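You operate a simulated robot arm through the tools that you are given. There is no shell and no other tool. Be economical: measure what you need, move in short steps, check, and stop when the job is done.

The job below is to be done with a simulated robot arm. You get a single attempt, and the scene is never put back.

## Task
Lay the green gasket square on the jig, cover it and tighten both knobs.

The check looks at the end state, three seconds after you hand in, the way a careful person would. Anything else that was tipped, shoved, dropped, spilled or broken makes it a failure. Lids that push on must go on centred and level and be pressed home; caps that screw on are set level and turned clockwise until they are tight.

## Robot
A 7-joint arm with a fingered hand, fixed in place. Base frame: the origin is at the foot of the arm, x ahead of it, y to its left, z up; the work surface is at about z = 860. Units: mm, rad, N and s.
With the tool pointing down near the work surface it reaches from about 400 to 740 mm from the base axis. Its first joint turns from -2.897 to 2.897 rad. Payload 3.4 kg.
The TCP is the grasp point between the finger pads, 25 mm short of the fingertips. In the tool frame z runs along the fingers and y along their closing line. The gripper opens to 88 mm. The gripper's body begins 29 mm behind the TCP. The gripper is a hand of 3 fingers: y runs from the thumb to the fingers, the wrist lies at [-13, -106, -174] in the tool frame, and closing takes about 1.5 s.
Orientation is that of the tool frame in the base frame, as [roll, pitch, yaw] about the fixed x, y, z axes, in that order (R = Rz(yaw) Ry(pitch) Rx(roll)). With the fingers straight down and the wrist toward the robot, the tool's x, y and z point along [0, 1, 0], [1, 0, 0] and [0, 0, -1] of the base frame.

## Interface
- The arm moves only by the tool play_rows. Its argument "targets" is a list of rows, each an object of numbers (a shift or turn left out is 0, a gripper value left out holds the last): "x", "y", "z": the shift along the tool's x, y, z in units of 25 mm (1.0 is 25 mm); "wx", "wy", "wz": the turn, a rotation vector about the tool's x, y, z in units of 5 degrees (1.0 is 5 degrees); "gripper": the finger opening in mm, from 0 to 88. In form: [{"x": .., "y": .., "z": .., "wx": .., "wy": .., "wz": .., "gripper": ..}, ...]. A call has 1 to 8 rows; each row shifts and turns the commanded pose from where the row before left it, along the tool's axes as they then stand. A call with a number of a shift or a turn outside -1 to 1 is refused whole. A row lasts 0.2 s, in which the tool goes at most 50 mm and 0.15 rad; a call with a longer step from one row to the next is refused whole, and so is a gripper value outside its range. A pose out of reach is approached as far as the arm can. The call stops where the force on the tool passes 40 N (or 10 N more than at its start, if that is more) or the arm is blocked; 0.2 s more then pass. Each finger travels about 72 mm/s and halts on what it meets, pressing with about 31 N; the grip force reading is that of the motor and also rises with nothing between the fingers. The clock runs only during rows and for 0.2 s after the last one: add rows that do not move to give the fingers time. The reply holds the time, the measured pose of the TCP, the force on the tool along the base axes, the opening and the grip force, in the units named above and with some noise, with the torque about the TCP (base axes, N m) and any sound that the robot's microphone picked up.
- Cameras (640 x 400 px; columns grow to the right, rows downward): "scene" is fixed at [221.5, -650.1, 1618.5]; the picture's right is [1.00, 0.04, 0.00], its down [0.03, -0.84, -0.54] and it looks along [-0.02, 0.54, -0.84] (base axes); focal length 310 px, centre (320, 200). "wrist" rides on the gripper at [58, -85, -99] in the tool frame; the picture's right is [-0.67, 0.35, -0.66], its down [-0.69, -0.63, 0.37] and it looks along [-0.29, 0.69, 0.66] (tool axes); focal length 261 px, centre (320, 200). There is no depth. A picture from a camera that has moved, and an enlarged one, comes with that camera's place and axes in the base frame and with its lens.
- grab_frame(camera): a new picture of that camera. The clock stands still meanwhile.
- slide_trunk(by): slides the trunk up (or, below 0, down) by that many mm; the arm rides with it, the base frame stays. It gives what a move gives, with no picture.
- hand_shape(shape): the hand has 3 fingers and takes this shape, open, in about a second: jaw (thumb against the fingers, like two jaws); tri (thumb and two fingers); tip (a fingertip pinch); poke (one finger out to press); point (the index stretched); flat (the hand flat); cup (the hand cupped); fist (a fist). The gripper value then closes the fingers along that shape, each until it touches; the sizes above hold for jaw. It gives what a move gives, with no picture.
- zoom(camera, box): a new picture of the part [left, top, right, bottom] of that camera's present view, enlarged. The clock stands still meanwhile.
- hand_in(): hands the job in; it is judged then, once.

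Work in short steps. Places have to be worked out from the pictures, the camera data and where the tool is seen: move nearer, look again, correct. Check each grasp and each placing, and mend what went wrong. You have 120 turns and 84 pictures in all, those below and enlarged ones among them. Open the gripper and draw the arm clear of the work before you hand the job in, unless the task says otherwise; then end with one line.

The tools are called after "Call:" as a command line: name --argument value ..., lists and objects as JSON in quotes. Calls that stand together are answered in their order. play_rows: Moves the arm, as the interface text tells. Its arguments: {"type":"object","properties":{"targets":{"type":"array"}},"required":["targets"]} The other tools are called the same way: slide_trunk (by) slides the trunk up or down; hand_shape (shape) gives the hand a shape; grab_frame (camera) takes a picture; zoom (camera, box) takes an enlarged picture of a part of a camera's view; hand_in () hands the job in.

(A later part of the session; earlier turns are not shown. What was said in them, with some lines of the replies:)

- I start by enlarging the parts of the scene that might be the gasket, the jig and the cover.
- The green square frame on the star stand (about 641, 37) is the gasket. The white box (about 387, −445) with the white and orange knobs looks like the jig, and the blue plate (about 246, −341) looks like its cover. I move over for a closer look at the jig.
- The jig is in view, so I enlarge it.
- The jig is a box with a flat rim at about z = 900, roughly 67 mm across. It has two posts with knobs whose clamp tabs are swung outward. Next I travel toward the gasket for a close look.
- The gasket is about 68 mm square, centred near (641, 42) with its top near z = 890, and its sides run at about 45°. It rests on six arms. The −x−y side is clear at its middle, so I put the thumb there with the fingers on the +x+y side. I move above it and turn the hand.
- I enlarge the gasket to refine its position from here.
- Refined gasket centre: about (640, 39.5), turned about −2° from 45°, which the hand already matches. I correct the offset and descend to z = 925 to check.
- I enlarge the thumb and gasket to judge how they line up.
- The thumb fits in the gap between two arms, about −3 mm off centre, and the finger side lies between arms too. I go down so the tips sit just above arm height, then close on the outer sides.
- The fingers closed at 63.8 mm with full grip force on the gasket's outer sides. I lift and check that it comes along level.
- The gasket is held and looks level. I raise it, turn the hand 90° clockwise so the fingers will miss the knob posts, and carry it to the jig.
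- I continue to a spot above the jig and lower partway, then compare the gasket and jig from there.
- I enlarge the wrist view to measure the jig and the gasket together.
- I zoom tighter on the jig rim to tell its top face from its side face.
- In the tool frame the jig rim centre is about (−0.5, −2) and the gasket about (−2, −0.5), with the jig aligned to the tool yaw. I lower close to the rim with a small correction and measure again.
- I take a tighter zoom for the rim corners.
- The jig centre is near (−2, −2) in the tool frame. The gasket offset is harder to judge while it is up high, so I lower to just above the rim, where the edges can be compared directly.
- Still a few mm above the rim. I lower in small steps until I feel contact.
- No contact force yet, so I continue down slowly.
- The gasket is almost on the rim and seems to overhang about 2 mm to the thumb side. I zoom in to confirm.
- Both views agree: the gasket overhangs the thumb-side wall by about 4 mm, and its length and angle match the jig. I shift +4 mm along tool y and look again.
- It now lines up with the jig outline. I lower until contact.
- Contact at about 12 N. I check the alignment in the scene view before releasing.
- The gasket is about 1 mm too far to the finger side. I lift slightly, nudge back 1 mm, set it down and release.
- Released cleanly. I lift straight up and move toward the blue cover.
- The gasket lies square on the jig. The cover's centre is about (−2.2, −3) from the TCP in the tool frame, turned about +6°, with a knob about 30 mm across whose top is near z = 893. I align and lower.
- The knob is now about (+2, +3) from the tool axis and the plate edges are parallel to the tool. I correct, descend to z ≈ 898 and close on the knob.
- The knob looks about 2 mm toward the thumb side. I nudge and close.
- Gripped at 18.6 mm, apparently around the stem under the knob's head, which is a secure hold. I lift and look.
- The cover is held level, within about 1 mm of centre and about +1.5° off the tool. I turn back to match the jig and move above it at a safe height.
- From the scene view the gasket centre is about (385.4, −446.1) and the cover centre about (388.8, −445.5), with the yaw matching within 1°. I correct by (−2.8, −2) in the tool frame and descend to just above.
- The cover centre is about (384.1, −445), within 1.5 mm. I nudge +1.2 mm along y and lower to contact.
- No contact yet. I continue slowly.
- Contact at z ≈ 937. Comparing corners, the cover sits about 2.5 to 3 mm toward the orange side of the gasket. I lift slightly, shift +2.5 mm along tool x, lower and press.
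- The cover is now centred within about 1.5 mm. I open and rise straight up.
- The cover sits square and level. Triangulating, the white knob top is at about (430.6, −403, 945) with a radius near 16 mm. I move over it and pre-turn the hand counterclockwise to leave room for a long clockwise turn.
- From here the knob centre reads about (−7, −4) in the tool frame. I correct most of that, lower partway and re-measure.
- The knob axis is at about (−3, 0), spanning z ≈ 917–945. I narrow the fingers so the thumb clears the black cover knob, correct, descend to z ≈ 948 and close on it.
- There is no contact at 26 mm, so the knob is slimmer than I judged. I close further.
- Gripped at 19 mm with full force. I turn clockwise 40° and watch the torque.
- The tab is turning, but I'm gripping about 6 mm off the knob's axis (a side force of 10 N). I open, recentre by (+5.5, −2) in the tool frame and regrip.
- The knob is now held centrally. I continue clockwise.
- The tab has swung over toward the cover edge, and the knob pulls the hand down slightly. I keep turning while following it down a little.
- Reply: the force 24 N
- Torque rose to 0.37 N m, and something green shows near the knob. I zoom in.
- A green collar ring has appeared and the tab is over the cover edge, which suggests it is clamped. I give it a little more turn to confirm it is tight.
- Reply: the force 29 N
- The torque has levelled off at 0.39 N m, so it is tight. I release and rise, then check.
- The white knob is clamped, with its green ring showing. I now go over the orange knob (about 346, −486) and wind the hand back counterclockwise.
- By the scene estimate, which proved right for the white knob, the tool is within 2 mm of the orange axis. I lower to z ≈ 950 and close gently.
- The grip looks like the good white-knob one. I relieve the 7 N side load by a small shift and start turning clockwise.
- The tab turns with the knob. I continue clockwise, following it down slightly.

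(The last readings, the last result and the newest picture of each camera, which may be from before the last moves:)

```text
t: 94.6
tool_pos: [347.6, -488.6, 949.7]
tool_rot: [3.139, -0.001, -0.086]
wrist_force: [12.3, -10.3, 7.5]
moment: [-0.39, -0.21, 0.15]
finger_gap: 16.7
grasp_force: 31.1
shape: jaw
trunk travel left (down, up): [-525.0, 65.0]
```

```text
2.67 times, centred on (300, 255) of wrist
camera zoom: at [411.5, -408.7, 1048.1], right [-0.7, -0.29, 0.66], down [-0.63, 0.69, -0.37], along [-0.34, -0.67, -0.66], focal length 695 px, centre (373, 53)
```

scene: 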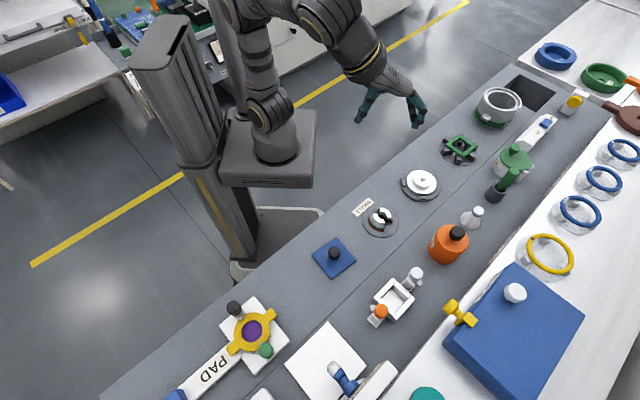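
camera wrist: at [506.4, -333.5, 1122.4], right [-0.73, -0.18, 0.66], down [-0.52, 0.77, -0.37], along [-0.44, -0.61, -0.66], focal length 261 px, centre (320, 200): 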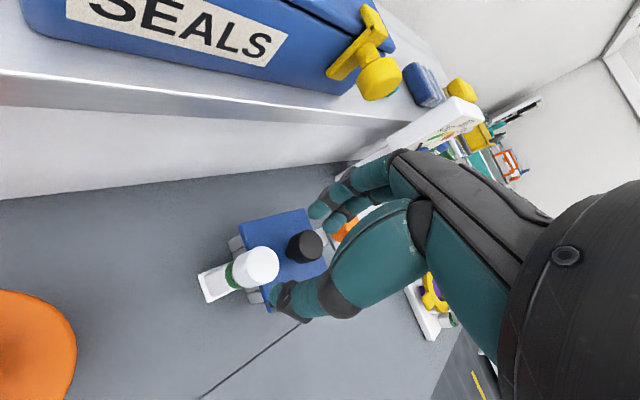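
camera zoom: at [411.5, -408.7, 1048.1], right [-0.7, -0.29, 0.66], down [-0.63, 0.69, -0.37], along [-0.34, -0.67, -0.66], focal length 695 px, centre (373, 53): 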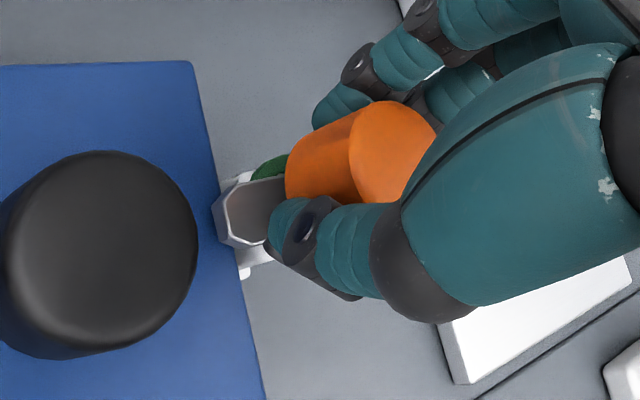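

The green ring is starting to show and the tab is at the cover edge. The torque is only 0.15 N m, so I continue.

Call:
play_rows --targets '[{"wz": 1}, {"wz": 1}, {"wz": 1}, {}]'

Call:
play_rows --targets '[{"wz": 1}, {"wz": 1}, {}]'

Call:
zoom --camera "scene" --box '[355, 255, 435, 335]'

```text
t: 95.6
tool_pos: [348.9, -490.5, 948.6]
tool_rot: [3.14, 0.0, -0.346]
wrist_force: [18.4, -14.9, 7.5]
moment: [-0.5, -0.28, 0.34]
finger_gap: 16.8
grasp_force: 31.1
shape: jaw
trunk travel left (down, up): [-525.0, 65.0]
```

```text
t: 96.4
tool_pos: [348.9, -489.2, 948.5]
tool_rot: [3.14, -0.003, -0.518]
wrist_force: [23.1, -17.9, 8.0]
moment: [-0.57, -0.34, 0.48]
finger_gap: 16.7
grasp_force: 30.9
shape: jaw
trunk travel left (down, up): [-525.0, 65.0]
```

```text
5.00 times, centred on (395, 295) of scene
camera zoom: at [221.5, -650.1, 1618.5], right [1.0, 0.04, 0.0], down [0.03, -0.84, -0.54], along [-0.02, 0.54, -0.84], focal length 1550 px, centre (-55, -275)
```

zoom: 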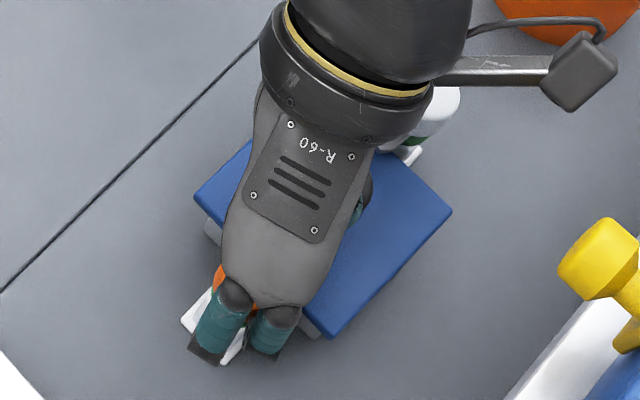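

Torque is 0.48 N m, so it is tight. I release, rise and check.

Call:
play_rows --targets '[{"gripper": 30}, {"gripper": 46}, {}, {}, {"z": -0.5}, {"z": -1}, {"z": -1}, {"z": -1}]'

Call:
play_rows --targets '[{"z": -1}, {"z": -1}, {"y": -1, "z": -1}, {"y": -1, "z": -1}, {"y": -1}, {"y": -1}, {"y": -1}, {"y": -1}]'

Call:
zoom --camera "scene" --box '[355, 255, 435, 335]'

```text
t: 98.2
tool_pos: [344.2, -486.4, 1038.1]
tool_rot: [3.14, 0.001, -0.522]
wrist_force: [0.3, -0.1, 0.6]
moment: [-0.01, -0.01, 0.01]
finger_gap: 45.6
grasp_force: 0.0
shape: jaw
trunk travel left (down, up): [-525.0, 65.0]
```

```text
t: 100.0
tool_pos: [421.1, -356.9, 1136.6]
tool_rot: [-3.14, -0.001, -0.522]
wrist_force: [-0.5, 0.1, 0.3]
moment: [0.0, -0.03, -0.04]
finger_gap: 45.4
grasp_force: 0.1
shape: jaw
trunk travel left (down, up): [-525.0, 65.0]
```

```text
5.00 times, centred on (395, 295) of scene
camera zoom: at [221.5, -650.1, 1618.5], right [1.0, 0.04, 0.0], down [0.03, -0.84, -0.54], along [-0.02, 0.54, -0.84], focal length 1550 px, centre (-55, -275)
```

zoom: 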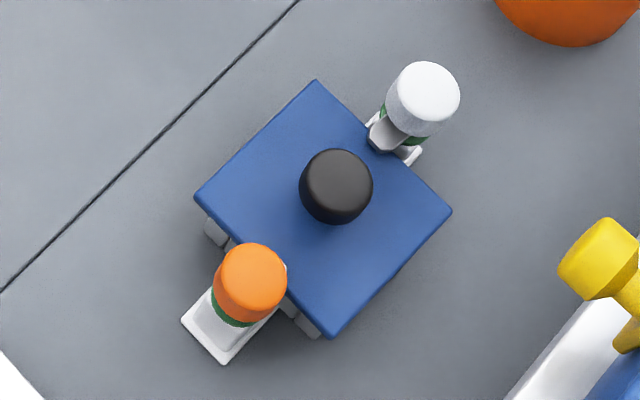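

Both green rings show and the cover hasn't moved. I take a close look at both clamps.

Call:
zoom --camera "scene" --box '[400, 260, 430, 290]'

Call:
zoom --camera "scene" --box '[362, 295, 402, 330]'

Call:
grab_frame --camera "scene"

```text
13.33 times, centred on (415, 275) of scene
camera zoom: at [221.5, -650.1, 1618.5], right [1.0, 0.04, 0.0], down [0.03, -0.84, -0.54], along [-0.02, 0.54, -0.84], focal length 4133 px, centre (-947, -800)
```

zoom: 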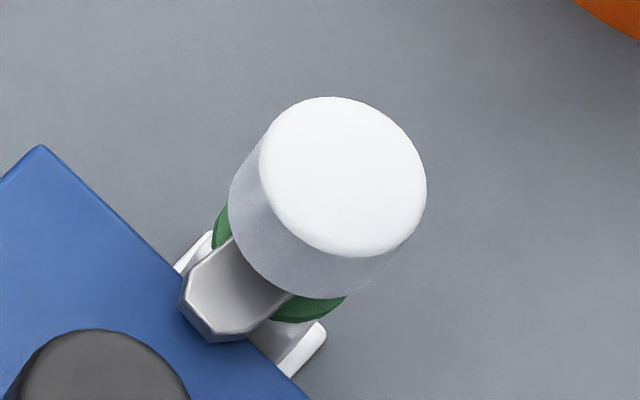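

```text
11.43 times, centred on (382, 312) of scene
camera zoom: at [221.5, -650.1, 1618.5], right [1.0, 0.04, 0.0], down [0.03, -0.84, -0.54], along [-0.02, 0.54, -0.84], focal length 3543 px, centre (-389, -1086)
```

zoom: 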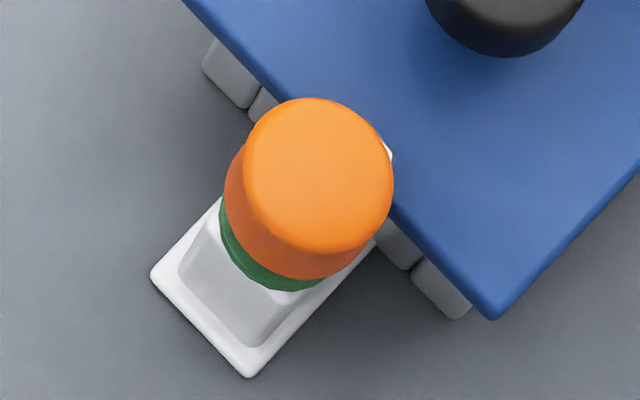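

```text
5 pictures are left
```

scene: 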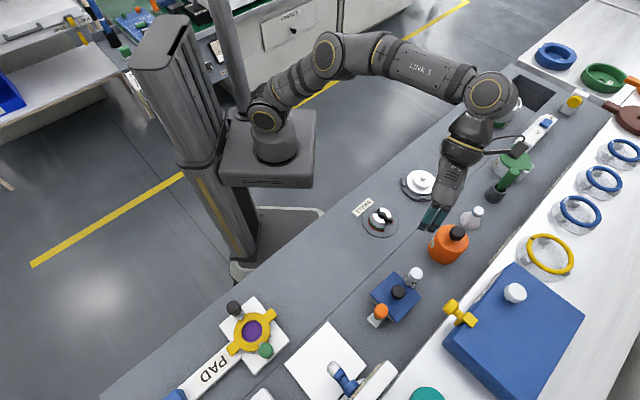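

The gasket, the cover and both clamps (tabs over the cover, green rings showing) are in place. The hand is open and clear, and nothing else was disturbed, so I hand in.

Call:
hand_in

```text
The job is handed in.
```

I laid the green gasket square on the jig, set the blue cover on it to within about 1.5 mm of centre, and turned both knobs clockwise until tight. I handed the job in with the hand open and clear, and nothing else looked disturbed in the last picture.
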